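You operate a simulated robot arm through the tools that you are given. There is no shell and no other tool.

You are at the controls of a simulated two-armed robot. One attempt, no reset.

JOB
Pick up the can from the bench top with one hand, pass it to the other hand and put it on the desk top. Set down upright: can.

Only the result counts: the job must be done as asked and must still hold three seconds after the hand-in. Knocking over, shifting, dropping, spilling or breaking anything else fails it.

ROBOT AND FRAMES
Two 7-joint arms with three-finger grippers on one trunk, on a base that moves. Base frame: it is fixed to the floor where the robot stands at the start and does not move with it; the origin is under the middle of the robot, x ahead of it, y to its left, z up; the surface under the hand at the start is at about z = 0.92. Lengths are in m, angles in degrees, forces in N, time in s.
The left shoulder is at the start at [0.03, 0.124, 1.008], the right one opposite. With the tool pointing down near the work surface each hand reaches from about 0.1 to 0.78 m from the robot's upright axis, wherever it stands, measured 20 degrees to its own side. Places, roughly: desk top (49x15 cm) [0.64, 3.82, 0.82]. Payload 2.2 kg a hand.
The tool frame of a hand sits at the grasp point between the pads (the TCP): z along the fingers, y along the line on which they close. The tips reach 0.028 m beyond it. The gripper opens to 0.102 m; its body begins 0.071 m behind the TCP.
Orientation is that of the tool frame in the base frame, as [roll, pitch, yaw] about the fixed x, y, z axes, in that order (R = Rz(yaw) Ry(pitch) Rx(roll)). With the fingers straight down and closing along the base's y, the tool's x points along the base's -x, its y along +y and its z along -z.

CONTROLS
- The arms move only by the tool apply_moves. It takes "left_increments", "right_increments" or both (then of equal length, played together; a hand with none holds still); each is one flat list of numbers, 7 for each row, row after row: the shift along the base's x, y, z in units of 100 mm (1.0 is 100 mm), then the turn, a rotation vector about the base's x, y, z in units of 45 degrees (1.0 is 45 degrees), then the finger opening in m, from 0 to 0.102. In form: [dx, dy, dz, ax, ay, az, hand, dx, dy, dz, ax, ay, az, hand, ...]. A call has 1 to 20 rows; each row is the pose to reach, as a shift and turn from the pose commanded when the call began. A call with a number of a shift or a turn outside -1 to 1 is refused whole. A row lasts 0.2 s, in which the tool goes at most 0.05 m and 8.6 degrees; a call with a longer step from one row to the next is refused whole, and so is a gripper value outside its range. A pose out of reach is approached as far as the arm can. The call stops where the force on the tool passes 40 N (or 10 N more than at its start, if that is more) or the arm is blocked; 0.2 s more then pass. Each finger travels about 0.1436 m/s and halts on what it meets, pressing with about 26 N; the grip force reading is that of the motor and also rises with nothing between the fingers. The clock runs only during rows and for 0.2 s after the last one: add rows that repeat a pose to give the fingers time. It gives the time, the measured TCP pose, the force on the tool (base axes), the opening and the grip force at its end, in the units of the frame above (readings bear some noise), with the torque about the TCP (base axes, N m) and any sound that the robot's microphone picked up.
- Cameras (640 x 400 px; columns grow to the right, rows downward): "scene" is now at [0.0484, 0.0206, 1.7319]; the picture's right is [0.25, -0.97, 0.00], its down [-0.67, -0.18, -0.72] and it looks along [0.70, 0.18, -0.69] (base axes); focal length 262 px, centre (320, 200). "left" rides on the left gripper at [0.072, 0.038, -0.086] in its tool frame; the picture's right is [-0.46, 0.89, 0.00], its down [-0.60, -0.32, -0.73] and it looks along [-0.65, -0.34, 0.68] (tool axes); focal length 256 px, centre (320, 200). "right" rides on the right gripper at [0.069, 0.044, -0.086] in its tool frame; the picture's right is [-0.53, 0.85, 0.00], its down [-0.58, -0.36, -0.73] and it looks along [-0.62, -0.39, 0.68] (tool axes); focal length 256 px, centre (320, 200). There is no depth. A picture from a camera that has moved, and an enlarged one, comes with that camera's place and axes in the base frame and with its lens.
- grab_frame(camera): a new picture of that camera. The clock stands still meanwhile.
- move_column(by): moves the trunk up (or, below 0, down) by that many m; the arms and the scene camera ride with it, the base frame stays. It gives what a move gives, with no picture.
- base_move(legs): drives the robot by 1 to 6 legs, each [ahead, left, turn to the left] in m, m and degrees, along the robot's own axes; the way and the turn of a leg run together, so that a leg with both is an arc; at most 1.5 m and 180 degrees a leg. The arms and the cameras ride along, it lands a little off, and it stops where it bumps. It gives what a move gives.
- aim_head(pan, tilt): turns the head with the scene camera to pan (to the left, within 143 degrees either way) and tilt (down, from -29 to 69), counted from straight ahead of the robot. It gives what a move gives.
- inspect(camera, box): a new picture of the part [left, top, right, bottom] of that camera's present view, enlarged. The clock stands still meanwhile.
- hand_in(): hands the job in; it is judged then, once.

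Nothing tells you exact positions but the pictures and the camera data. Unless the task says otherwise, let go and move clear before handing in.

The tools are called after "Request:" as name(argument=value, ...) on one line, values as JSON. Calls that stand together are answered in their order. apply_moves: Moves the arms, as the interface text tells. Its arguments: {"type":"object","properties":{"left_increments":{"type":"array","items":{"type":"number"}},"right_increments":{"type":"array","items":{"type":"number"}}},"required":[]} The other tools are called the same way: move_column (by) moves the trunk up or down; base_move (legs) drives the base; aim_head (pan, tilt) turns the head that bears the scene camera; grab_frame (camera) takes a picture; inspect (camera, box) takes an enlarged picture of a part of a camera's view; hand_in () hands the job in.

At the start:

```text
clock: 0.0
left_tcp_pos: [0.5961, 0.3357, 1.1404]
left_tcp_rot: [-180.0, 0.0, -180.0]
left_ft_force: [0.0, -0.7, -0.5]
left_wrist_torque: [-0.05, -0.04, -0.01]
left_grip_width: 0.1022
left_finger_force: 0.1
right_tcp_pos: [0.5558, -0.1242, 1.1755]
right_tcp_rot: [180.0, 0.0, 179.9]
right_ft_force: [-0.5, 0.7, -0.1]
right_wrist_torque: [0.0, -0.01, -0.02]
right_grip_width: 0.1019
right_finger_force: 0.1
trunk travel left (down, up): [-0.25, 0.29]
robot x, y, heading: [-0.0018, -0.0006, -0.0]
head pan, tilt (commanded): [14.7, 43.8]
```

scene: 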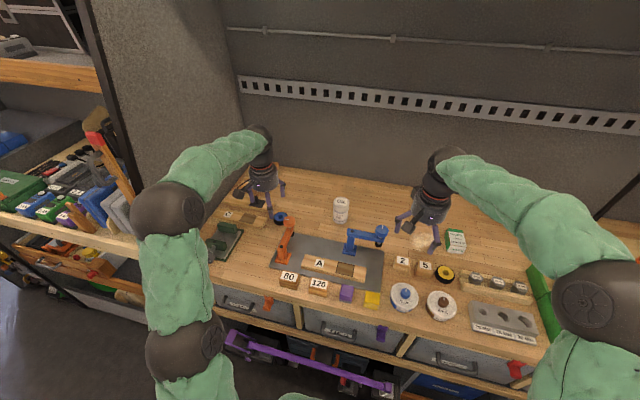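
right: 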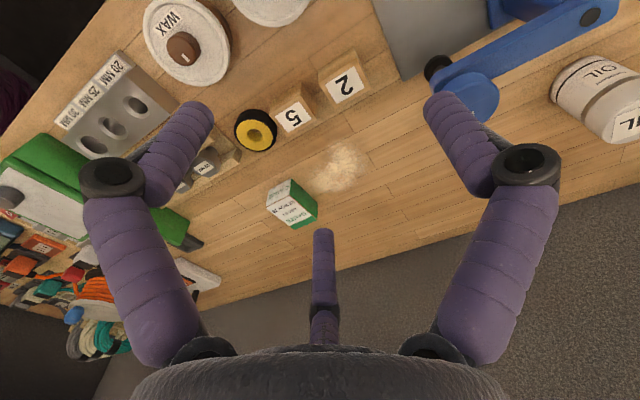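
left: 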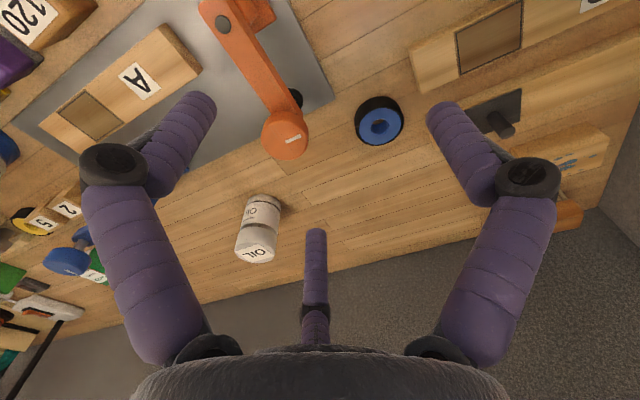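

The can looks like the white "OIL" tin standing between the two hands, near the back of the bench. I'll look closer to locate it and check what else is around.

Request:
inspect(camera="scene", box=[260, 150, 420, 250])

Request:
inspect(camera="left", box=[180, 150, 340, 300])

Request:
inspect(camera="scene", box=[180, 140, 560, 380])

```text
4.00 times, centred on (340, 200) of scene
camera zoom: at [0.0484, 0.0206, 1.7319], right [0.25, -0.97, 0.0], down [-0.67, -0.18, -0.72], along [0.7, 0.18, -0.69], focal length 1049 px, centre (240, 200)
```

zoom: 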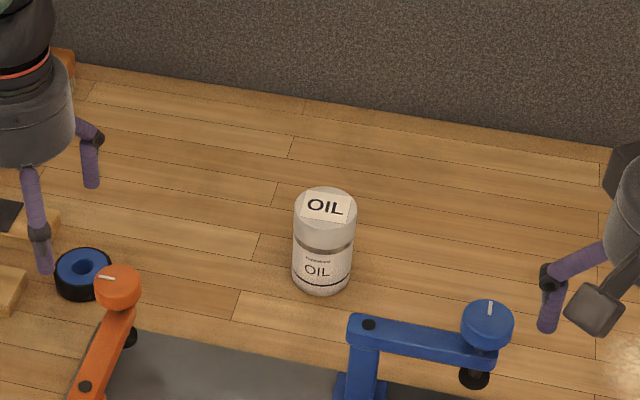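

```text
2.67 times, centred on (260, 225) of left
camera zoom: at [0.5236, 0.3742, 1.228], right [0.46, 0.89, 0.0], down [0.6, -0.32, 0.73], along [0.65, -0.34, -0.68], focal length 683 px, centre (480, 133)
```

zoom: 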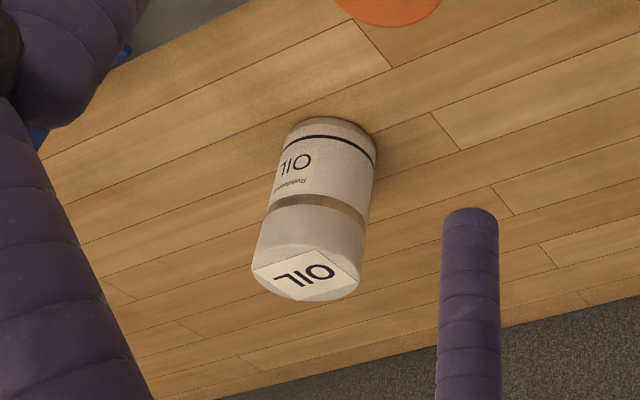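

```text
1.67 times, centred on (370, 260) of scene
camera zoom: at [0.0484, 0.0206, 1.7319], right [0.25, -0.97, 0.0], down [-0.67, -0.18, -0.72], along [0.7, 0.18, -0.69], focal length 437 px, centre (237, 100)
```

zoom: 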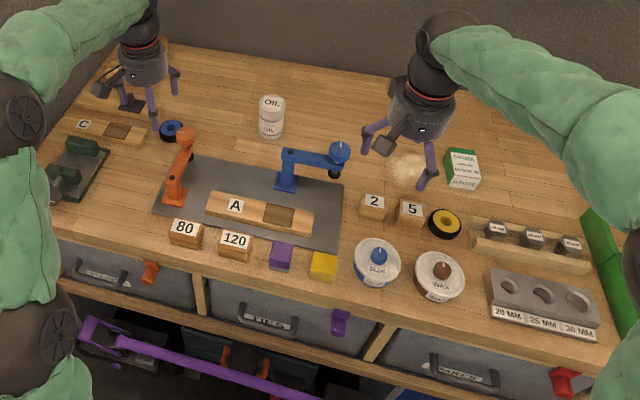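

The can (white OIL tin, about 6 cm wide and 10 cm tall) stands near x 0.78, y 0.12. Before choosing grasps I'll partly close the left hand in the air to see how its three fingers move.

Request:
apply_moves(left_increments=[0, 0, 0, 0, 0, 0, 0.06, 0, 0, 0, 0, 0, 0, 0.06])

Request:
grab_frame(camera="left")

Request:
inspect(camera="scene", box=[200, 110, 320, 230])

```text
clock: 0.6
left_tcp_pos: [0.596, 0.3358, 1.142]
left_tcp_rot: [-179.9, 0.0, 180.0]
left_ft_force: [0.7, -0.9, 0.1]
left_wrist_torque: [-0.01, -0.02, 0.0]
left_grip_width: 0.0598
left_finger_force: 0.1
right_tcp_pos: [0.5565, -0.1243, 1.1748]
right_tcp_rot: [-180.0, 0.1, -180.0]
right_ft_force: [-0.2, -0.4, -0.7]
right_wrist_torque: [0.01, 0.01, 0.0]
right_grip_width: 0.1022
right_finger_force: 0.0
trunk travel left (down, up): [-0.25, 0.29]
robot x, y, heading: [-0.0027, -0.0012, 0.1]
head pan, tilt (commanded): [14.7, 43.8]
```

```text
taken
camera left: at [0.5236, 0.3742, 1.228], right [0.46, 0.89, 0.0], down [0.6, -0.32, 0.73], along [0.65, -0.34, -0.68], focal length 256 px, centre (320, 200)
```

left: 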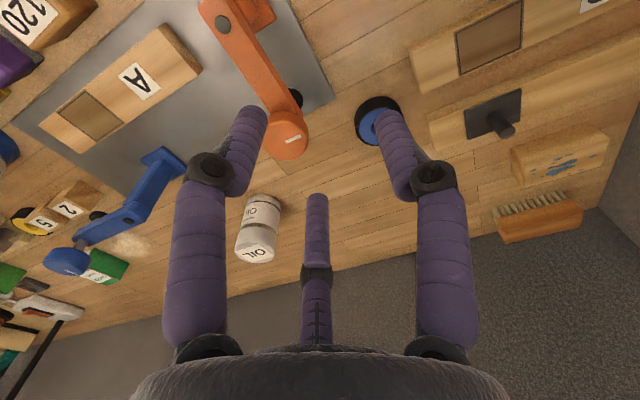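

```text
3.33 times, centred on (260, 170) of scene
camera zoom: at [0.0484, 0.0206, 1.7319], right [0.25, -0.97, 0.0], down [-0.67, -0.18, -0.72], along [0.7, 0.18, -0.69], focal length 874 px, centre (520, 300)
```

zoom: 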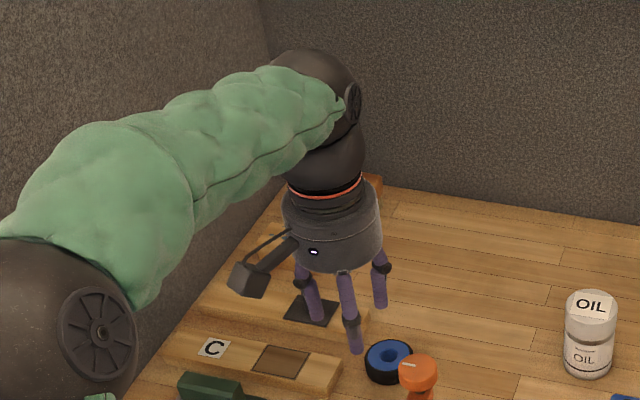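

The three fingers close radially: a thumb on tool +y and two fingers at 120° from it. So one hand can hold the can from the side (thumb over the top, two fingers pinching) and the other can then take it from above. I'll open the hand again and look at the desk and at the gap between base and bench.

Request:
apply_moves(left_increments=[0, 0, 0, 0, 0, 0, 0.102, 0, 0, 0, 0, 0, 0, 0.102])

Request:
aim_head(pan=80, tilt=15)

Request:
grab_frame(camera="scene")

Request:
aim_head(pan=0, tilt=69)

Request:
grab_frame(camera="scene")

```text
clock: 1.2
left_tcp_pos: [0.5963, 0.3363, 1.1415]
left_tcp_rot: [180.0, -0.1, -179.9]
left_ft_force: [0.0, 0.5, -0.1]
left_wrist_torque: [-0.01, -0.02, -0.02]
left_grip_width: 0.1019
left_finger_force: 0.1
right_tcp_pos: [0.557, -0.1247, 1.1745]
right_tcp_rot: [-180.0, 0.0, 180.0]
right_ft_force: [0.6, 0.0, -0.7]
right_wrist_torque: [0.05, -0.02, -0.02]
right_grip_width: 0.1022
right_finger_force: 0.0
trunk travel left (down, up): [-0.25, 0.29]
robot x, y, heading: [-0.0003, -0.0009, -0.1]
head pan, tilt (commanded): [14.7, 43.8]
```

```text
clock: 2.6
left_tcp_pos: [0.595, 0.3349, 1.1411]
left_tcp_rot: [180.0, 0.0, -180.0]
left_ft_force: [0.2, 0.8, 0.3]
left_wrist_torque: [0.0, -0.03, 0.01]
left_grip_width: 0.1019
left_finger_force: 0.0
right_tcp_pos: [0.5569, -0.1242, 1.1748]
right_tcp_rot: [-179.9, 0.0, -180.0]
right_ft_force: [-0.3, -0.3, 0.2]
right_wrist_torque: [-0.01, -0.03, 0.02]
right_grip_width: 0.1017
right_finger_force: 0.0
trunk travel left (down, up): [-0.25, 0.29]
robot x, y, heading: [0.0035, 0.0032, 0.0]
head pan, tilt (commanded): [80.0, 15.0]
```

```text
taken
camera scene: at [-0.0149, 0.0917, 1.7769], right [0.98, -0.17, 0.0], down [-0.05, -0.26, -0.97], along [0.17, 0.95, -0.26], focal length 262 px, centre (320, 200)
```

scene: 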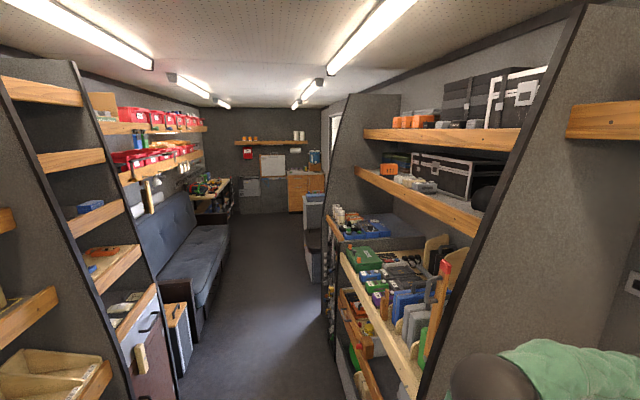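

```text
clock: 4.1
left_tcp_pos: [0.5973, 0.3363, 1.1415]
left_tcp_rot: [-179.9, 0.0, 180.0]
left_ft_force: [-0.1, -0.1, -0.6]
left_wrist_torque: [-0.03, 0.0, 0.01]
left_grip_width: 0.1024
left_finger_force: 0.0
right_tcp_pos: [0.5575, -0.1254, 1.1753]
right_tcp_rot: [180.0, 0.0, 179.9]
right_ft_force: [-0.5, 0.2, -0.1]
right_wrist_torque: [-0.02, 0.01, -0.02]
right_grip_width: 0.1019
right_finger_force: 0.1
trunk travel left (down, up): [-0.25, 0.29]
robot x, y, heading: [0.0039, -0.0042, -0.2]
head pan, tilt (commanded): [0.0, 68.8]
```

```text
taken
camera scene: at [0.0247, -0.0003, 1.7013], right [0.0, -1.0, 0.0], down [-0.93, 0.0, -0.36], along [0.36, 0.0, -0.93], focal length 262 px, centre (320, 200)
```

scene: 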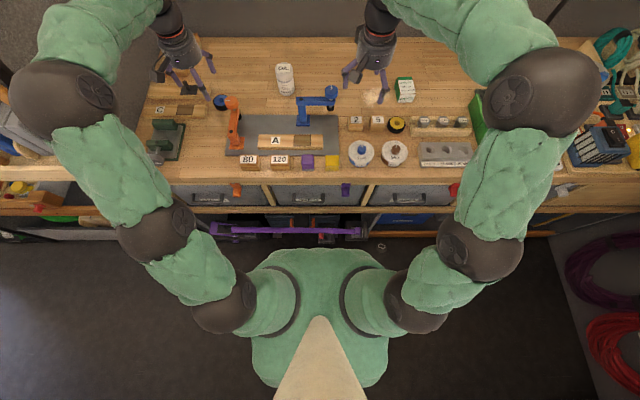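

The robot is in a narrow van workshop; the desk is far along +y on the same side as the bench. I'll zoom in on the desk and look more closely at the surroundings.

Request:
aim_head(pan=80, tilt=15)

Request:
inspect(camera="scene", box=[260, 140, 400, 290])

Request:
aim_head(pan=35, tilt=40)

Request:
grab_frame(camera="scene")

```text
clock: 5.6
left_tcp_pos: [0.5966, 0.3366, 1.1407]
left_tcp_rot: [180.0, 0.0, 180.0]
left_ft_force: [0.6, -0.2, 0.4]
left_wrist_torque: [0.01, 0.01, -0.02]
left_grip_width: 0.1023
left_finger_force: 0.0
right_tcp_pos: [0.5558, -0.1246, 1.1763]
right_tcp_rot: [179.9, 0.0, 180.0]
right_ft_force: [-0.5, 0.4, -0.3]
right_wrist_torque: [-0.01, -0.01, 0.0]
right_grip_width: 0.1021
right_finger_force: 0.0
trunk travel left (down, up): [-0.25, 0.29]
robot x, y, heading: [0.0012, -0.0018, -0.1]
head pan, tilt (commanded): [80.0, 15.0]
```

```text
2.67 times, centred on (330, 215) of scene
camera zoom: at [-0.0149, 0.0916, 1.7769], right [0.98, -0.17, 0.0], down [-0.05, -0.26, -0.97], along [0.17, 0.95, -0.26], focal length 699 px, centre (293, 160)
```

zoom: 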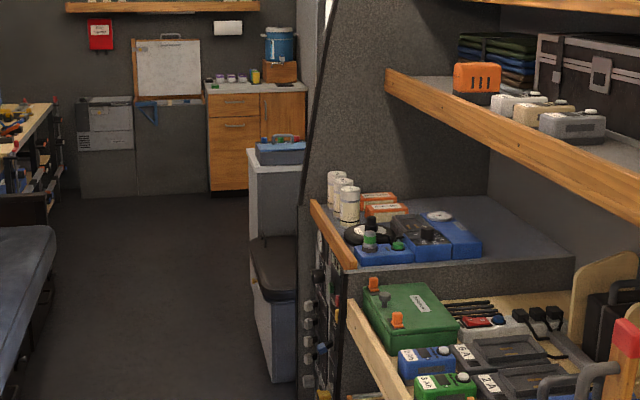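

```text
clock: 6.7
left_tcp_pos: [0.5961, 0.3368, 1.1414]
left_tcp_rot: [180.0, -0.1, 179.9]
left_ft_force: [0.7, -1.3, -0.2]
left_wrist_torque: [0.0, 0.01, 0.02]
left_grip_width: 0.1021
left_finger_force: 0.1
right_tcp_pos: [0.557, -0.1255, 1.176]
right_tcp_rot: [179.9, 0.1, -179.9]
right_ft_force: [0.8, 0.0, 0.3]
right_wrist_torque: [-0.03, -0.01, 0.0]
right_grip_width: 0.1022
right_finger_force: 0.2
trunk travel left (down, up): [-0.25, 0.29]
robot x, y, heading: [0.0008, 0.0022, -0.0]
head pan, tilt (commanded): [35.0, 40.0]
```

```text
taken
camera scene: at [0.0384, 0.0485, 1.7374], right [0.57, -0.82, 0.0], down [-0.53, -0.37, -0.77], along [0.63, 0.44, -0.64], focal length 262 px, centre (320, 200)
```

scene: 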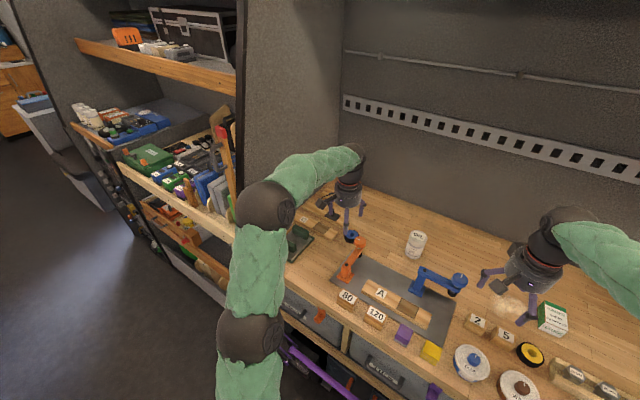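

The path for the left hand looks clear above the bench. I'll move the right hand aside and up, and start raising and turning the left hand so that its thumb will end up on top.

Request:
apply_moves(left_increments=[-0.07, -0.13, 0.17, 0, 0, -0.167, 0.102, -0.13, -0.27, 0.33, 0, 0, -0.333, 0.102, -0.2, -0.4, 0.5, 0, 0, -0.5, 0.102, -0.27, -0.53, 0.67, 0, 0, -0.667, 0.102, -0.33, -0.67, 0.83, 0, 0, -0.833, 0.102, -0.4, -0.8, 1.0, 0, 0, -1.0, 0.102], right_increments=[-0.13, -0.17, 0.13, 0, 0, 0, 0.102, -0.27, -0.33, 0.27, 0, 0, 0, 0.102, -0.4, -0.5, 0.4, 0, 0, 0, 0.102, -0.53, -0.67, 0.53, 0, 0, 0, 0.102, -0.67, -0.83, 0.67, 0, 0, 0, 0.102, -0.8, -1.0, 0.8, 0, 0, 0, 0.102])

Request:
apply_moves(left_increments=[0, 0, 0, 0, 0, -0.167, 0.102, 0, 0, 0, 0, 0, -0.333, 0.102, 0, 0, 0, 0, 0, -0.5, 0.102, 0, 0, 0, 0, 0, -0.667, 0.102, 0, 0, 0, 0, 0, -0.833, 0.102, 0, 0, 0, 0, 0, -1.0, 0.102])

Request:
grab_frame(camera="scene")

```text
clock: 8.1
left_tcp_pos: [0.5571, 0.2561, 1.2426]
left_tcp_rot: [179.9, 0.0, 134.8]
left_ft_force: [0.4, -0.2, 0.3]
left_wrist_torque: [0.0, -0.01, -0.02]
left_grip_width: 0.1021
left_finger_force: 0.0
right_tcp_pos: [0.4739, -0.2262, 1.2541]
right_tcp_rot: [180.0, 0.0, 179.9]
right_ft_force: [0.3, -0.1, 0.4]
right_wrist_torque: [0.02, -0.03, 0.01]
right_grip_width: 0.102
right_finger_force: 0.0
trunk travel left (down, up): [-0.25, 0.29]
robot x, y, heading: [-0.0013, -0.0003, -0.1]
head pan, tilt (commanded): [35.0, 40.0]
```

```text
clock: 9.5
left_tcp_pos: [0.5559, 0.2562, 1.2419]
left_tcp_rot: [180.0, 0.1, 89.9]
left_ft_force: [0.3, 0.0, -0.5]
left_wrist_torque: [-0.01, 0.01, -0.04]
left_grip_width: 0.102
left_finger_force: 0.1
right_tcp_pos: [0.476, -0.2252, 1.2544]
right_tcp_rot: [-179.9, -0.1, -179.9]
right_ft_force: [0.1, 0.0, -0.2]
right_wrist_torque: [-0.03, -0.01, -0.02]
right_grip_width: 0.1019
right_finger_force: 0.0
trunk travel left (down, up): [-0.25, 0.29]
robot x, y, heading: [0.0001, -0.0013, -0.1]
head pan, tilt (commanded): [35.0, 40.0]
```

```text
taken
camera scene: at [0.0384, 0.0484, 1.7374], right [0.57, -0.82, 0.0], down [-0.53, -0.37, -0.77], along [0.63, 0.44, -0.64], focal length 262 px, centre (320, 200)
```

scene: 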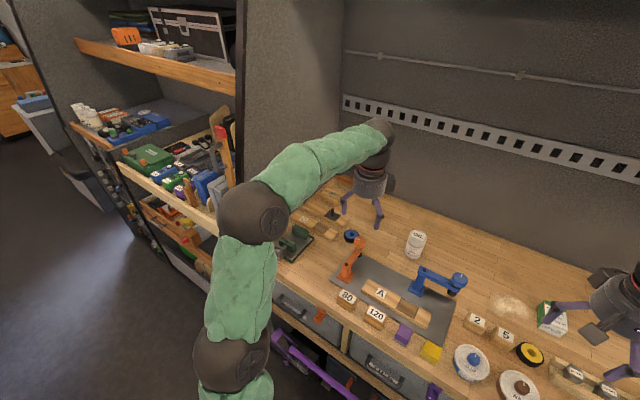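

The yaw turn works without trouble. I'll continue to a yaw of 20° and then begin tilting the fingers toward the can's side.

Request:
apply_moves(left_increments=[0, 0, 0, 0, 0, -0.167, 0.102, 0, 0, 0, 0, 0, -0.333, 0.102, 0, 0, 0, 0, 0, -0.5, 0.102, 0, 0, 0, 0, 0, -0.667, 0.102, 0, 0, 0, 0, 0, -0.833, 0.102, 0, 0, 0, 0, 0, -1.0, 0.102])

Request:
apply_moves(left_increments=[0, 0, 0, 0, 0, -0.14, 0.102, 0, 0, 0, 0, 0, -0.28, 0.102, 0, 0, 0, 0, 0, -0.42, 0.102, 0, 0, 0, 0, 0, -0.556, 0.102])

Request:
apply_moves(left_increments=[0, 0, 0, -0.167, -0.0608, 0, 0.102, 0, 0, 0, -0.334, -0.1216, 0, 0.102, 0, 0, 0, -0.501, -0.1824, 0, 0.102, 0, 0, 0, -0.668, -0.2432, 0, 0.102, 0, 0, 0, -0.835, -0.304, 0, 0.102])

Request:
grab_frame(camera="scene")

```text
clock: 10.9
left_tcp_pos: [0.5548, 0.257, 1.2425]
left_tcp_rot: [-180.0, 0.0, 44.9]
left_ft_force: [1.0, -0.2, -0.1]
left_wrist_torque: [-0.01, 0.01, -0.03]
left_grip_width: 0.1016
left_finger_force: 0.0
right_tcp_pos: [0.4745, -0.2269, 1.2556]
right_tcp_rot: [-180.0, 0.1, -180.0]
right_ft_force: [0.2, 0.7, -0.8]
right_wrist_torque: [0.03, 0.0, 0.04]
right_grip_width: 0.102
right_finger_force: 0.1
trunk travel left (down, up): [-0.25, 0.29]
robot x, y, heading: [0.0009, -0.0027, 0.1]
head pan, tilt (commanded): [35.0, 40.0]
```

```text
clock: 11.9
left_tcp_pos: [0.5567, 0.2566, 1.2425]
left_tcp_rot: [-180.0, 0.0, 19.9]
left_ft_force: [-0.4, 0.2, -0.6]
left_wrist_torque: [-0.05, 0.0, -0.03]
left_grip_width: 0.1019
left_finger_force: 0.2
right_tcp_pos: [0.4746, -0.2248, 1.2534]
right_tcp_rot: [-180.0, -0.1, 180.0]
right_ft_force: [0.6, 0.3, 0.2]
right_wrist_torque: [-0.03, 0.01, 0.01]
right_grip_width: 0.1019
right_finger_force: 0.1
trunk travel left (down, up): [-0.25, 0.29]
robot x, y, heading: [-0.0014, -0.0011, 0.0]
head pan, tilt (commanded): [35.0, 40.0]
```

```text
clock: 13.1
left_tcp_pos: [0.5744, 0.2619, 1.2501]
left_tcp_rot: [146.2, 0.7, 20.6]
left_ft_force: [0.3, 0.0, -1.0]
left_wrist_torque: [-0.05, 0.06, -0.03]
left_grip_width: 0.1017
left_finger_force: 0.0
left hand out of reach, approached as far as the arm can: row 4, 5
right_tcp_pos: [0.4741, -0.2244, 1.2542]
right_tcp_rot: [-180.0, 0.0, 180.0]
right_ft_force: [-0.1, 1.6, -1.1]
right_wrist_torque: [0.02, 0.01, -0.02]
right_grip_width: 0.1021
right_finger_force: 0.1
trunk travel left (down, up): [-0.25, 0.29]
robot x, y, heading: [-0.0006, 0.0016, -0.2]
head pan, tilt (commanded): [35.0, 40.0]
```

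```text
taken
camera scene: at [0.0388, 0.0489, 1.7372], right [0.57, -0.82, 0.0], down [-0.53, -0.37, -0.77], along [0.63, 0.44, -0.64], focal length 262 px, centre (320, 200)
```

scene: 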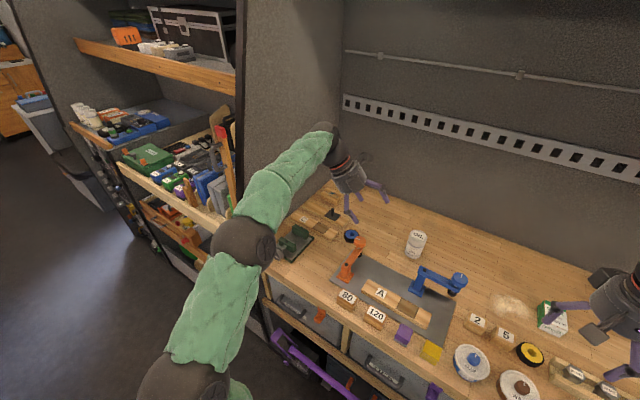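

The tilt ran into the arm's reach limit because the wrist was too high and far out. I'll lower the hand and bring it nearer, then check where it ends up.

Request:
apply_moves(left_increments=[-0.1, -0.1, -0.2, 0, 0, 0, 0.102, -0.2, -0.2, -0.4, 0, 0, 0, 0.102, -0.3, -0.3, -0.6, 0, 0, 0, 0.102, -0.4, -0.4, -0.8, 0, 0, 0, 0.102, -0.5, -0.5, -1.0, 0, 0, 0, 0.102])

Request:
grab_frame(camera="scene")

```text
clock: 14.3
left_tcp_pos: [0.5218, 0.2099, 1.1512]
left_tcp_rot: [146.5, 0.7, 21.1]
left_ft_force: [-0.1, 0.1, 0.1]
left_wrist_torque: [0.06, 0.02, -0.02]
left_grip_width: 0.1022
left_finger_force: 0.1
right_tcp_pos: [0.4731, -0.2259, 1.2546]
right_tcp_rot: [-180.0, 0.0, -180.0]
right_ft_force: [-0.5, 0.4, 0.1]
right_wrist_torque: [0.0, -0.03, 0.0]
right_grip_width: 0.1019
right_finger_force: 0.1
trunk travel left (down, up): [-0.25, 0.29]
robot x, y, heading: [-0.0009, 0.0004, 0.0]
head pan, tilt (commanded): [35.0, 40.0]
```

```text
taken
camera scene: at [0.0376, 0.0482, 1.7374], right [0.57, -0.82, 0.0], down [-0.53, -0.37, -0.77], along [0.63, 0.44, -0.64], focal length 262 px, centre (320, 200)
```

scene: 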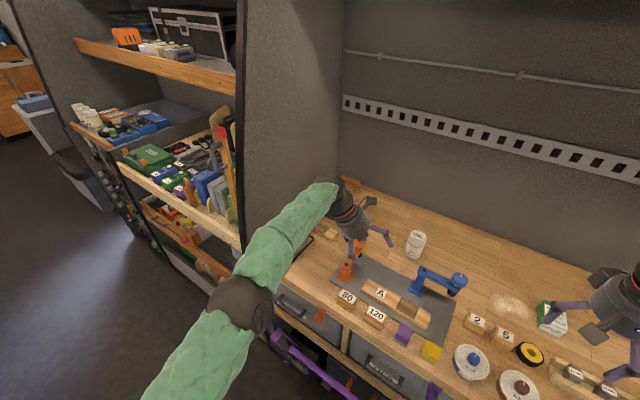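

It follows from the pose it reached, so I can keep tilting here at z 1.15, still above everything on the bench.

Request:
apply_moves(left_increments=[0, 0, 0, -0.156, -0.059, 0, 0.102, 0, 0, 0, -0.312, -0.118, 0, 0.102, 0, 0, 0, -0.468, -0.177, 0, 0.102, 0, 0, 0, -0.624, -0.236, 0, 0.102, 0, 0, 0, -0.78, -0.295, 0, 0.102, 0, 0, 0, -0.936, -0.354, 0, 0.102])

Request:
grab_frame(camera="scene")

Request:
grab_frame(camera="left")

```text
clock: 15.7
left_tcp_pos: [0.5759, 0.1841, 1.2986]
left_tcp_rot: [104.4, 5.5, 22.5]
left_ft_force: [1.7, -0.2, 0.2]
left_wrist_torque: [-0.02, 0.02, 0.03]
left_grip_width: 0.1023
left_finger_force: 0.1
left hand out of reach, approached as far as the arm can: row 1, 2, 3, 4, 5, 6
right_tcp_pos: [0.4729, -0.2247, 1.2548]
right_tcp_rot: [180.0, 0.1, -180.0]
right_ft_force: [0.5, 0.3, 1.5]
right_wrist_torque: [0.02, -0.01, 0.01]
right_grip_width: 0.1019
right_finger_force: 0.1
trunk travel left (down, up): [-0.25, 0.29]
robot x, y, heading: [0.0014, -0.0007, -0.2]
head pan, tilt (commanded): [35.0, 40.0]
```

```text
taken
camera scene: at [0.0365, 0.0484, 1.7375], right [0.57, -0.82, 0.0], down [-0.53, -0.37, -0.77], along [0.63, 0.44, -0.64], focal length 262 px, centre (320, 200)
```

scene: 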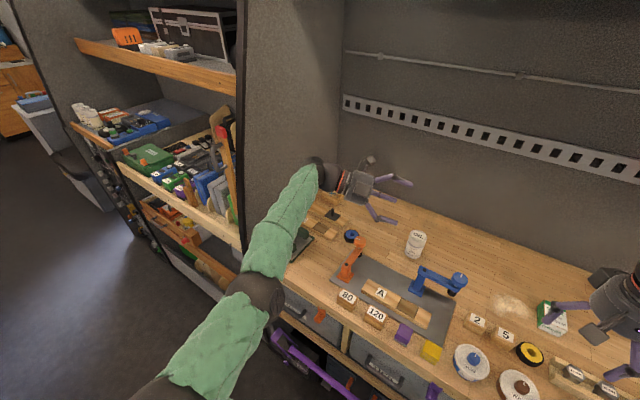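

```text
taken
camera left: at [0.6189, 0.2812, 1.3503], right [-0.27, -0.35, 0.9], down [-0.87, 0.49, -0.07], along [-0.42, -0.8, -0.44], focal length 256 px, centre (320, 200)
```

left: 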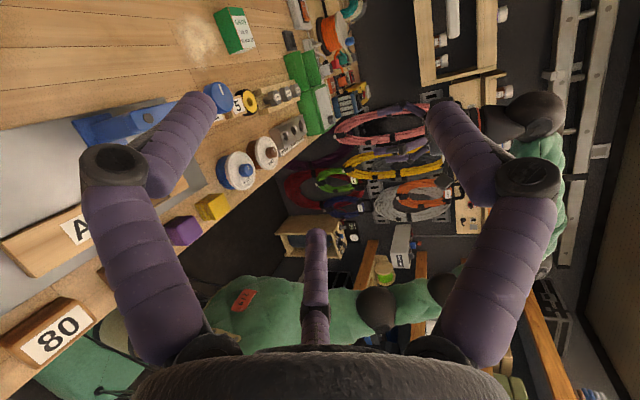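

A hand pointing sideways is at the left arm's limit, so I'll swap roles. The left hand will pick the can from straight above. The right hand will then take it from the side in free air, thumb over the lid and two fingers pinching below. I'm turning the left hand back to point down.

Request:
apply_moves(left_increments=[-0.1, 0, -0.1, 0.155, 0.064, -0.016, 0.102, -0.2, 0, -0.2, 0.31, 0.129, -0.032, 0.102, -0.3, 0, -0.3, 0.466, 0.193, -0.049, 0.102, -0.4, 0, -0.4, 0.621, 0.257, -0.065, 0.102, -0.5, 0, -0.5, 0.776, 0.3215, -0.081, 0.102])

Request:
apply_moves(left_increments=[-0.06, 0, -0.1, 0.155, 0.064, -0.016, 0.102, -0.12, 0, -0.2, 0.31, 0.129, -0.032, 0.102, -0.18, 0, -0.3, 0.466, 0.193, -0.049, 0.102, -0.24, 0, -0.4, 0.621, 0.257, -0.065, 0.102, -0.3, 0, -0.5, 0.776, 0.3215, -0.081, 0.102])

Request:
grab_frame(camera="scene")

```text
clock: 16.9
left_tcp_pos: [0.519, 0.1842, 1.2418]
left_tcp_rot: [142.7, 5.4, 22.6]
left_ft_force: [-0.9, -0.8, 0.8]
left_wrist_torque: [0.0, -0.02, -0.01]
left_grip_width: 0.1021
left_finger_force: 0.0
right_tcp_pos: [0.4754, -0.2258, 1.2549]
right_tcp_rot: [-180.0, 0.1, 180.0]
right_ft_force: [-0.3, -0.3, 0.3]
right_wrist_torque: [-0.03, 0.03, 0.03]
right_grip_width: 0.1018
right_finger_force: 0.1
trunk travel left (down, up): [-0.25, 0.29]
robot x, y, heading: [0.0008, -0.0022, 0.3]
head pan, tilt (commanded): [35.0, 40.0]
```

```text
clock: 18.1
left_tcp_pos: [0.489, 0.1836, 1.1901]
left_tcp_rot: [-179.4, 5.5, 22.7]
left_ft_force: [-0.6, -0.6, -0.4]
left_wrist_torque: [0.02, 0.01, 0.02]
left_grip_width: 0.1021
left_finger_force: 0.0
right_tcp_pos: [0.4751, -0.2271, 1.2539]
right_tcp_rot: [180.0, 0.1, -180.0]
right_ft_force: [-0.3, -0.2, -0.3]
right_wrist_torque: [0.0, 0.0, 0.02]
right_grip_width: 0.1023
right_finger_force: 0.1
trunk travel left (down, up): [-0.25, 0.29]
robot x, y, heading: [0.0011, -0.0016, -0.0]
head pan, tilt (commanded): [35.0, 40.0]
```

```text
taken
camera scene: at [0.0389, 0.0477, 1.7374], right [0.57, -0.82, 0.0], down [-0.53, -0.37, -0.77], along [0.63, 0.44, -0.64], focal length 262 px, centre (320, 200)
```

scene: 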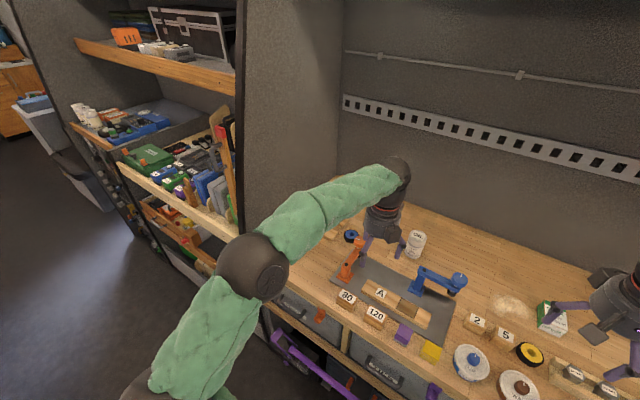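

The left hand points down again. I'll straighten it and set its yaw to 0, then raise the trunk and turn the base right so the can comes comfortably within the left arm's reach.

Request:
apply_moves(left_increments=[0, 0, 0, 0.035, -0.118, 0, 0.102])

Request:
apply_moves(left_increments=[0, 0, 0, 0, 0, -0.168, 0.102, 0, 0, 0, 0, 0, -0.336, 0.102, 0, 0, 0, 0, 0, -0.504, 0.102])

Request:
move_column(by=0.15)

Request:
base_move(legs=[[0, 0, -25]])

Request:
aim_head(pan=32, tilt=48)

Request:
grab_frame(camera="scene")

```text
clock: 18.5
left_tcp_pos: [0.4879, 0.184, 1.1913]
left_tcp_rot: [-180.0, -0.2, 22.4]
left_ft_force: [-0.9, 0.1, -0.3]
left_wrist_torque: [-0.02, 0.01, 0.0]
left_grip_width: 0.1019
left_finger_force: 0.1
right_tcp_pos: [0.4732, -0.2267, 1.2546]
right_tcp_rot: [-180.0, -0.1, -180.0]
right_ft_force: [-0.8, -0.4, -1.2]
right_wrist_torque: [0.0, -0.02, 0.02]
right_grip_width: 0.1022
right_finger_force: 0.0
trunk travel left (down, up): [-0.25, 0.29]
robot x, y, heading: [0.0003, 0.0036, 0.1]
head pan, tilt (commanded): [35.0, 40.0]
```

```text
clock: 19.3
left_tcp_pos: [0.4889, 0.1858, 1.1901]
left_tcp_rot: [180.0, 0.1, -0.3]
left_ft_force: [0.7, 0.5, -0.2]
left_wrist_torque: [-0.01, 0.01, 0.03]
left_grip_width: 0.1021
left_finger_force: 0.0
right_tcp_pos: [0.4736, -0.2245, 1.255]
right_tcp_rot: [180.0, 0.0, 180.0]
right_ft_force: [0.3, 0.2, 1.2]
right_wrist_torque: [0.03, 0.0, 0.02]
right_grip_width: 0.1019
right_finger_force: 0.1
trunk travel left (down, up): [-0.25, 0.29]
robot x, y, heading: [0.0006, -0.0003, 0.0]
head pan, tilt (commanded): [35.0, 40.0]
```

```text
clock: 21.1
left_tcp_pos: [0.4865, 0.1857, 1.3406]
left_tcp_rot: [180.0, 0.0, -0.2]
left_ft_force: [-0.6, -0.9, -0.5]
left_wrist_torque: [0.0, -0.01, 0.02]
left_grip_width: 0.1024
left_finger_force: 0.0
right_tcp_pos: [0.4744, -0.2255, 1.4047]
right_tcp_rot: [180.0, 0.0, 180.0]
right_ft_force: [0.0, -0.5, 0.7]
right_wrist_torque: [-0.03, 0.01, 0.02]
right_grip_width: 0.1018
right_finger_force: 0.0
trunk travel left (down, up): [-0.4, 0.14]
robot x, y, heading: [0.001, -0.0031, -0.2]
head pan, tilt (commanded): [35.0, 40.0]
```

```text
clock: 22.8
left_tcp_pos: [0.5198, -0.0394, 1.3409]
left_tcp_rot: [-179.9, 0.1, -25.3]
left_ft_force: [-0.6, -1.2, 0.3]
left_wrist_torque: [0.02, 0.02, -0.01]
left_grip_width: 0.102
left_finger_force: 0.1
right_tcp_pos: [0.3341, -0.4056, 1.4051]
right_tcp_rot: [180.0, -0.1, 154.9]
right_ft_force: [1.0, 0.2, -0.2]
right_wrist_torque: [0.01, 0.0, -0.01]
right_grip_width: 0.1022
right_finger_force: 0.2
trunk travel left (down, up): [-0.4, 0.14]
robot x, y, heading: [-0.0008, -0.0021, -25.3]
head pan, tilt (commanded): [35.0, 40.0]
```

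```text
clock: 23.5
left_tcp_pos: [0.5206, -0.0391, 1.3406]
left_tcp_rot: [180.0, 0.0, -25.4]
left_ft_force: [-0.3, 0.7, -0.4]
left_wrist_torque: [0.0, -0.01, 0.02]
left_grip_width: 0.102
left_finger_force: 0.1
right_tcp_pos: [0.3339, -0.4054, 1.4056]
right_tcp_rot: [180.0, -0.1, 154.9]
right_ft_force: [0.4, -0.3, 0.1]
right_wrist_torque: [0.02, 0.03, 0.01]
right_grip_width: 0.102
right_finger_force: 0.0
trunk travel left (down, up): [-0.4, 0.14]
robot x, y, heading: [-0.0041, 0.0009, -25.1]
head pan, tilt (commanded): [32.0, 48.0]
```

```text
taken
camera scene: at [0.0497, 0.0216, 1.876], right [0.12, -0.99, 0.0], down [-0.74, -0.09, -0.67], along [0.66, 0.08, -0.74], focal length 262 px, centre (320, 200)
```

scene: 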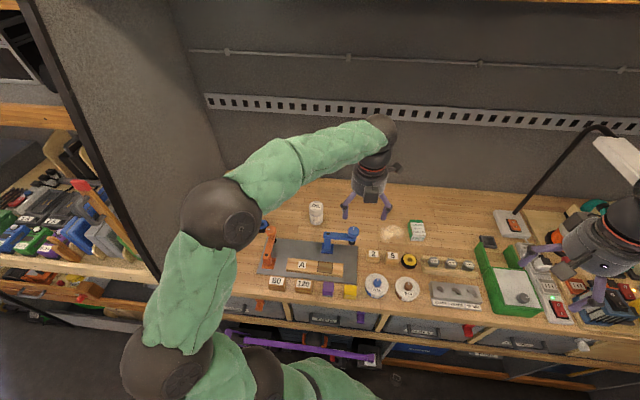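

The base turned cleanly. I'll zoom on the can from here to refine its position before moving over it.

Request:
inspect(camera="scene", box=[286, 187, 346, 237])

Request:
apply_moves(left_increments=[0.25, 0.16, -0.12, 0, 0, 0, 0.102, 0.5, 0.32, -0.25, 0, 0, 0, 0.102, 0.75, 0.48, -0.37, 0, 0, 0, 0.102, 1.0, 0.63, -0.5, 0, 0, 0, 0.102])

Request:
grab_frame(camera="left")

```text
8.00 times, centred on (316, 212) of scene
camera zoom: at [0.0497, 0.0216, 1.876], right [0.12, -0.99, 0.0], down [-0.74, -0.09, -0.67], along [0.66, 0.08, -0.74], focal length 2097 px, centre (352, 104)
```

zoom: 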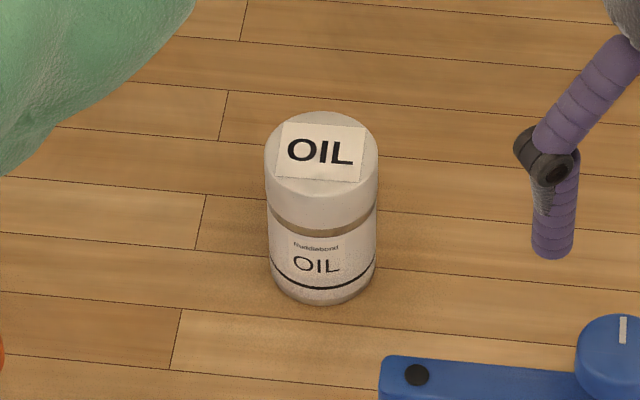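

```text
clock: 24.5
left_tcp_pos: [0.6097, 0.0129, 1.2919]
left_tcp_rot: [-179.9, -0.2, -25.2]
left_ft_force: [3.0, 2.2, 6.4]
left_wrist_torque: [-0.19, 0.24, 0.0]
left_grip_width: 0.1022
left_finger_force: 0.2
left hand out of reach, approached as far as the arm can: row 4
right_tcp_pos: [0.3373, -0.4071, 1.4029]
right_tcp_rot: [-180.0, -0.3, 154.9]
right_ft_force: [2.2, -1.0, -0.6]
right_wrist_torque: [0.03, 0.07, 0.0]
right_grip_width: 0.1019
right_finger_force: 0.2
trunk travel left (down, up): [-0.4, 0.14]
robot x, y, heading: [0.0007, -0.002, -25.2]
head pan, tilt (commanded): [32.0, 48.0]
```

```text
taken
camera left: at [0.659, -0.0531, 1.379], right [-0.8, -0.6, 0.0], down [-0.41, 0.54, 0.73], along [-0.44, 0.58, -0.68], focal length 256 px, centre (320, 200)
```

left: 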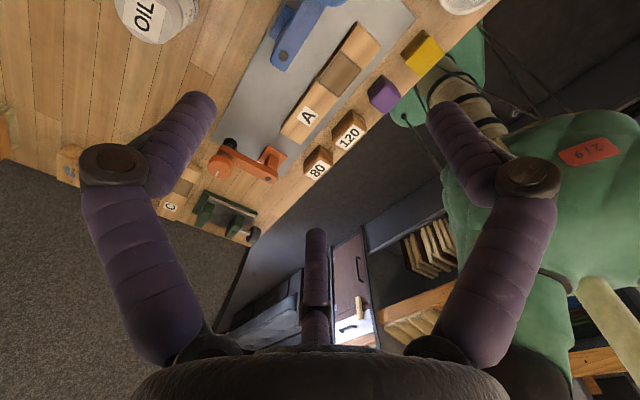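

The can is about at (0.777, 0.127), with its top near z 1.02. That last row was too high to reach, so I'll go down first and then forward.

Request:
apply_moves(left_increments=[0.05, 0.05, -0.33, 0, 0, 0, 0.102, 0.15, 0.1, -0.66, 0, 0, 0, 0.102, 0.3, 0.2, -1.0, 0, 0, 0, 0.102])

Request:
apply_moves(left_increments=[0.25, 0.18, -0.1, 0, 0, 0, 0.102, 0.5, 0.36, -0.2, 0, 0, 0, 0.102, 0.75, 0.53, -0.3, 0, 0, 0, 0.102, 1.0, 0.7, -0.3, 0, 0, 0, 0.102])

Request:
grab_frame(camera="left")

Request:
grab_frame(camera="scene")

```text
clock: 25.3
left_tcp_pos: [0.6225, 0.0249, 1.1963]
left_tcp_rot: [-179.9, 0.0, -25.1]
left_ft_force: [-0.5, -1.1, 0.1]
left_wrist_torque: [0.0, -0.01, 0.01]
left_grip_width: 0.1019
left_finger_force: 0.0
left hand out of reach, approached as far as the arm can: row 2, 3
right_tcp_pos: [0.3343, -0.4052, 1.4049]
right_tcp_rot: [-180.0, 0.0, 154.9]
right_ft_force: [0.3, -0.4, -0.8]
right_wrist_torque: [0.02, -0.03, 0.0]
right_grip_width: 0.1024
right_finger_force: 0.1
trunk travel left (down, up): [-0.4, 0.14]
robot x, y, heading: [0.0007, 0.0048, -24.9]
head pan, tilt (commanded): [32.0, 48.0]
```

```text
clock: 26.3
left_tcp_pos: [0.6719, 0.0498, 1.152]
left_tcp_rot: [-177.2, -0.9, -23.0]
left_ft_force: [1.1, 0.3, -0.6]
left_wrist_torque: [-0.03, -0.01, 0.01]
left_grip_width: 0.1018
left_finger_force: 0.0
left hand out of reach, approached as far as the arm can: row 1, 2, 3, 4
right_tcp_pos: [0.3337, -0.4055, 1.405]
right_tcp_rot: [180.0, 0.1, 154.9]
right_ft_force: [-0.8, 0.8, 0.8]
right_wrist_torque: [-0.01, 0.02, 0.01]
right_grip_width: 0.102
right_finger_force: 0.1
trunk travel left (down, up): [-0.4, 0.14]
robot x, y, heading: [0.0033, 0.0027, -25.2]
head pan, tilt (commanded): [32.0, 48.0]
```

```text
taken
camera left: at [0.7213, -0.0167, 1.2367], right [-0.77, -0.63, -0.05], down [-0.46, 0.5, 0.74], along [-0.44, 0.59, -0.67], focal length 256 px, centre (320, 200)
```

left: 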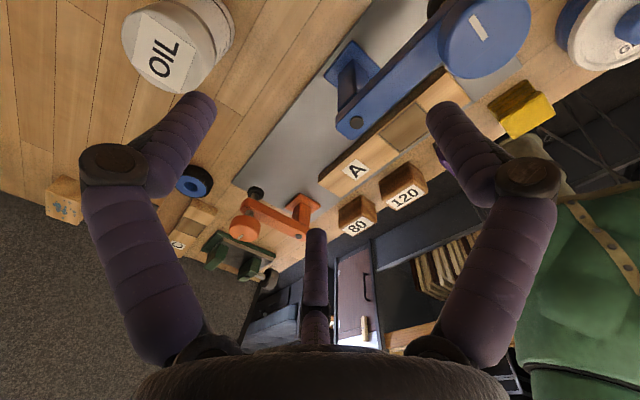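

```text
taken
camera scene: at [0.0492, 0.0221, 1.876], right [0.12, -0.99, 0.0], down [-0.74, -0.09, -0.67], along [0.66, 0.08, -0.74], focal length 262 px, centre (320, 200)
```

scene: 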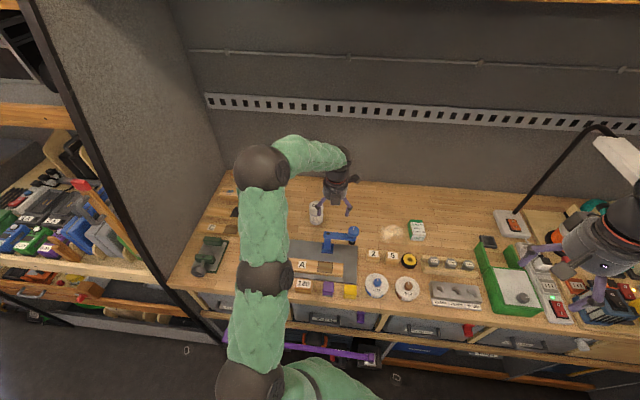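

The left arm has drifted into an awkward elbow shape, with the elbow far forward. I'll back the hand off and undo most of its yaw turn so it returns to a natural posture.

Request:
apply_moves(left_increments=[-0.25, 0, 0.15, 0, 0, 0, 0.102, -0.5, 0, 0.3, 0, 0, 0, 0.102, -0.75, 0, 0.45, 0, 0, 0, 0.102, -1.0, 0.0, 0.6, 0, 0, 0, 0.102])

Request:
apply_moves(left_increments=[-0.1, 0, 0, 0, 0, 0.167, 0.102, -0.2, 0, 0, 0, 0, 0.333, 0.102, -0.3, 0, 0, 0, 0, 0.5, 0.102, -0.4, 0, 0, 0, 0, 0.667, 0.102, -0.5, 0, 0, 0, 0, 0.833, 0.102, -0.6, 0, 0, 0, 0, 1.0, 0.102])

Request:
grab_frame(camera="scene")

```text
clock: 27.3
left_tcp_pos: [0.5741, 0.0537, 1.2096]
left_tcp_rot: [-177.1, -0.8, -23.3]
left_ft_force: [0.3, 0.1, -0.1]
left_wrist_torque: [-0.03, 0.0, 0.03]
left_grip_width: 0.1017
left_finger_force: 0.0
right_tcp_pos: [0.3321, -0.4056, 1.4043]
right_tcp_rot: [180.0, 0.0, 154.9]
right_ft_force: [-0.6, -0.2, -0.6]
right_wrist_torque: [-0.02, -0.03, 0.05]
right_grip_width: 0.1016
right_finger_force: 0.0
trunk travel left (down, up): [-0.4, 0.14]
robot x, y, heading: [-0.0025, 0.001, -25.0]
head pan, tilt (commanded): [32.0, 48.0]
```

```text
clock: 28.7
left_tcp_pos: [0.5139, 0.054, 1.2087]
left_tcp_rot: [-177.2, -0.7, 22.1]
left_ft_force: [0.2, 0.1, 0.1]
left_wrist_torque: [-0.03, -0.01, 0.01]
left_grip_width: 0.1022
left_finger_force: 0.1
right_tcp_pos: [0.3332, -0.4058, 1.4047]
right_tcp_rot: [-180.0, -0.1, 155.0]
right_ft_force: [-0.4, 0.3, 0.2]
right_wrist_torque: [-0.02, 0.0, 0.03]
right_grip_width: 0.1021
right_finger_force: 0.1
trunk travel left (down, up): [-0.4, 0.14]
robot x, y, heading: [-0.0006, 0.0011, -25.1]
head pan, tilt (commanded): [32.0, 48.0]
```

```text
taken
camera scene: at [0.0488, 0.0219, 1.876], right [0.12, -0.99, 0.0], down [-0.74, -0.09, -0.67], along [0.66, 0.08, -0.74], focal length 262 px, centre (320, 200)
```

scene: 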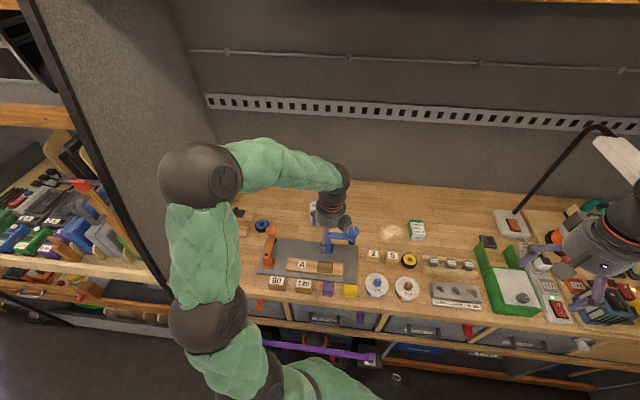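

The posture is recovering. I'll continue the yaw to about 95° in the base frame, which also suits the later hand-over, and level the hand.

Request:
apply_moves(left_increments=[0, 0, 0, 0, 0, 0.167, 0.102, 0, 0, 0, 0, 0, 0.333, 0.102, 0, 0, 0, 0, 0, 0.5, 0.102, 0, 0, 0, 0, 0, 0.667, 0.102, 0, 0, 0, 0, 0, 0.833, 0.102, 0, 0, 0, 0, 0, 1.0, 0.102])

Request:
apply_moves(left_increments=[0, 0, 0, 0, 0, 0.16, 0.102, 0, 0, 0, 0, 0, 0.32, 0.102, 0, 0, 0, 0, 0, 0.48, 0.102, 0, 0, 0, 0, 0, 0.62, 0.102])

Request:
grab_frame(camera="scene")

```text
clock: 30.1
left_tcp_pos: [0.5146, 0.0544, 1.2106]
left_tcp_rot: [-177.3, -0.8, 67.1]
left_ft_force: [-0.1, -0.2, -0.2]
left_wrist_torque: [0.0, 0.01, 0.03]
left_grip_width: 0.1017
left_finger_force: 0.1
right_tcp_pos: [0.3336, -0.4054, 1.4046]
right_tcp_rot: [180.0, 0.0, 154.8]
right_ft_force: [-0.6, 0.9, 0.3]
right_wrist_torque: [-0.03, -0.03, 0.02]
right_grip_width: 0.1022
right_finger_force: 0.0
trunk travel left (down, up): [-0.4, 0.14]
robot x, y, heading: [0.0056, 0.0, -25.0]
head pan, tilt (commanded): [32.0, 48.0]
```

```text
clock: 31.1
left_tcp_pos: [0.5147, 0.0555, 1.2102]
left_tcp_rot: [-177.1, -0.8, 95.0]
left_ft_force: [-0.2, 0.1, -0.4]
left_wrist_torque: [0.0, -0.01, -0.02]
left_grip_width: 0.1021
left_finger_force: 0.0
right_tcp_pos: [0.3349, -0.4061, 1.4058]
right_tcp_rot: [-179.9, 0.0, 154.9]
right_ft_force: [-0.1, 0.7, -0.4]
right_wrist_torque: [0.01, -0.01, 0.02]
right_grip_width: 0.1022
right_finger_force: 0.0
trunk travel left (down, up): [-0.4, 0.14]
robot x, y, heading: [-0.0019, -0.006, -25.3]
head pan, tilt (commanded): [32.0, 48.0]
```

```text
taken
camera scene: at [0.0497, 0.0218, 1.8759], right [0.12, -0.99, 0.0], down [-0.74, -0.09, -0.67], along [0.66, 0.08, -0.74], focal length 262 px, centre (320, 200)
```

scene: 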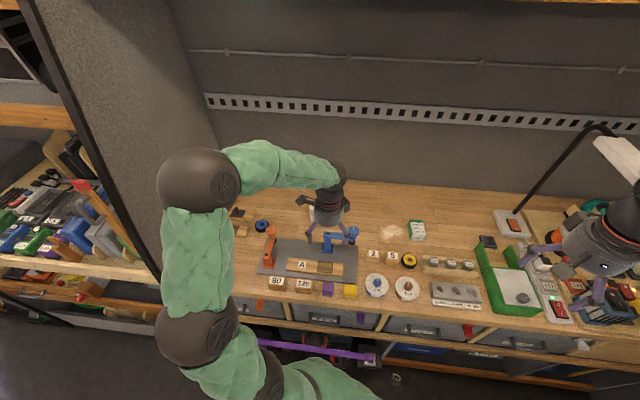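

The limit was the wrist bend with the hand too high relative to the elbow. I'll raise the trunk a bit more, then level and lower the hand so the forearm slopes down toward the can.

Request:
move_column(by=0.1)

Request:
apply_moves(left_increments=[0, 0, -0.25, -0.012, -0.066, 0, 0.102, 0, 0, -0.5, -0.012, -0.066, 0, 0.102, 0, 0, -0.75, -0.012, -0.066, 0, 0.102, 0, 0, -1.0, -0.012, -0.066, 0, 0.102])

Request:
apply_moves(left_increments=[0.12, 0.03, -0.2, 0, 0, 0, 0.102, 0.25, 0.07, -0.4, 0, 0, 0, 0.102, 0.38, 0.1, -0.6, 0, 0, 0, 0.102, 0.5, 0.15, -0.8, 0, 0, 0, 0.102])

Request:
grab_frame(camera="scene")

```text
clock: 32.4
left_tcp_pos: [0.515, 0.0559, 1.3094]
left_tcp_rot: [-177.2, -0.8, 94.9]
left_ft_force: [1.0, -0.6, -0.4]
left_wrist_torque: [0.02, -0.02, -0.01]
left_grip_width: 0.102
left_finger_force: 0.0
right_tcp_pos: [0.3335, -0.4058, 1.5047]
right_tcp_rot: [-180.0, 0.0, 154.9]
right_ft_force: [0.9, -0.2, -1.0]
right_wrist_torque: [-0.05, 0.02, 0.01]
right_grip_width: 0.102
right_finger_force: 0.1
trunk travel left (down, up): [-0.5, 0.04]
robot x, y, heading: [0.0017, 0.0, -25.1]
head pan, tilt (commanded): [32.0, 48.0]
```

```text
clock: 33.4
left_tcp_pos: [0.5129, 0.0541, 1.2076]
left_tcp_rot: [179.9, -0.1, 94.8]
left_ft_force: [-0.4, -0.4, -0.2]
left_wrist_torque: [0.0, 0.01, 0.0]
left_grip_width: 0.1018
left_finger_force: 0.0
right_tcp_pos: [0.3352, -0.4044, 1.504]
right_tcp_rot: [-180.0, 0.0, 154.9]
right_ft_force: [0.8, 1.2, -1.3]
right_wrist_torque: [0.01, 0.0, 0.0]
right_grip_width: 0.1025
right_finger_force: 0.0
trunk travel left (down, up): [-0.5, 0.04]
robot x, y, heading: [-0.0015, -0.0022, -24.9]
head pan, tilt (commanded): [32.0, 48.0]
```

```text
clock: 34.4
left_tcp_pos: [0.5634, 0.0692, 1.1296]
left_tcp_rot: [179.8, 0.0, 94.9]
left_ft_force: [0.9, 0.2, -0.2]
left_wrist_torque: [0.01, 0.04, -0.02]
left_grip_width: 0.1021
left_finger_force: 0.0
right_tcp_pos: [0.3341, -0.4061, 1.5037]
right_tcp_rot: [-179.9, -0.1, 155.0]
right_ft_force: [1.1, -0.2, 0.5]
right_wrist_torque: [0.05, 0.01, -0.02]
right_grip_width: 0.1022
right_finger_force: 0.0
trunk travel left (down, up): [-0.5, 0.04]
robot x, y, heading: [0.0027, 0.0001, -25.1]
head pan, tilt (commanded): [32.0, 48.0]
```

```text
taken
camera scene: at [0.0517, 0.022, 1.9759], right [0.12, -0.99, 0.0], down [-0.74, -0.09, -0.67], along [0.66, 0.08, -0.74], focal length 262 px, centre (320, 200)
```

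scene: 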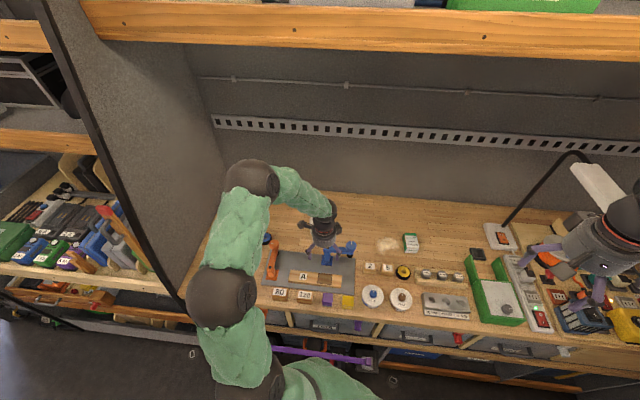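

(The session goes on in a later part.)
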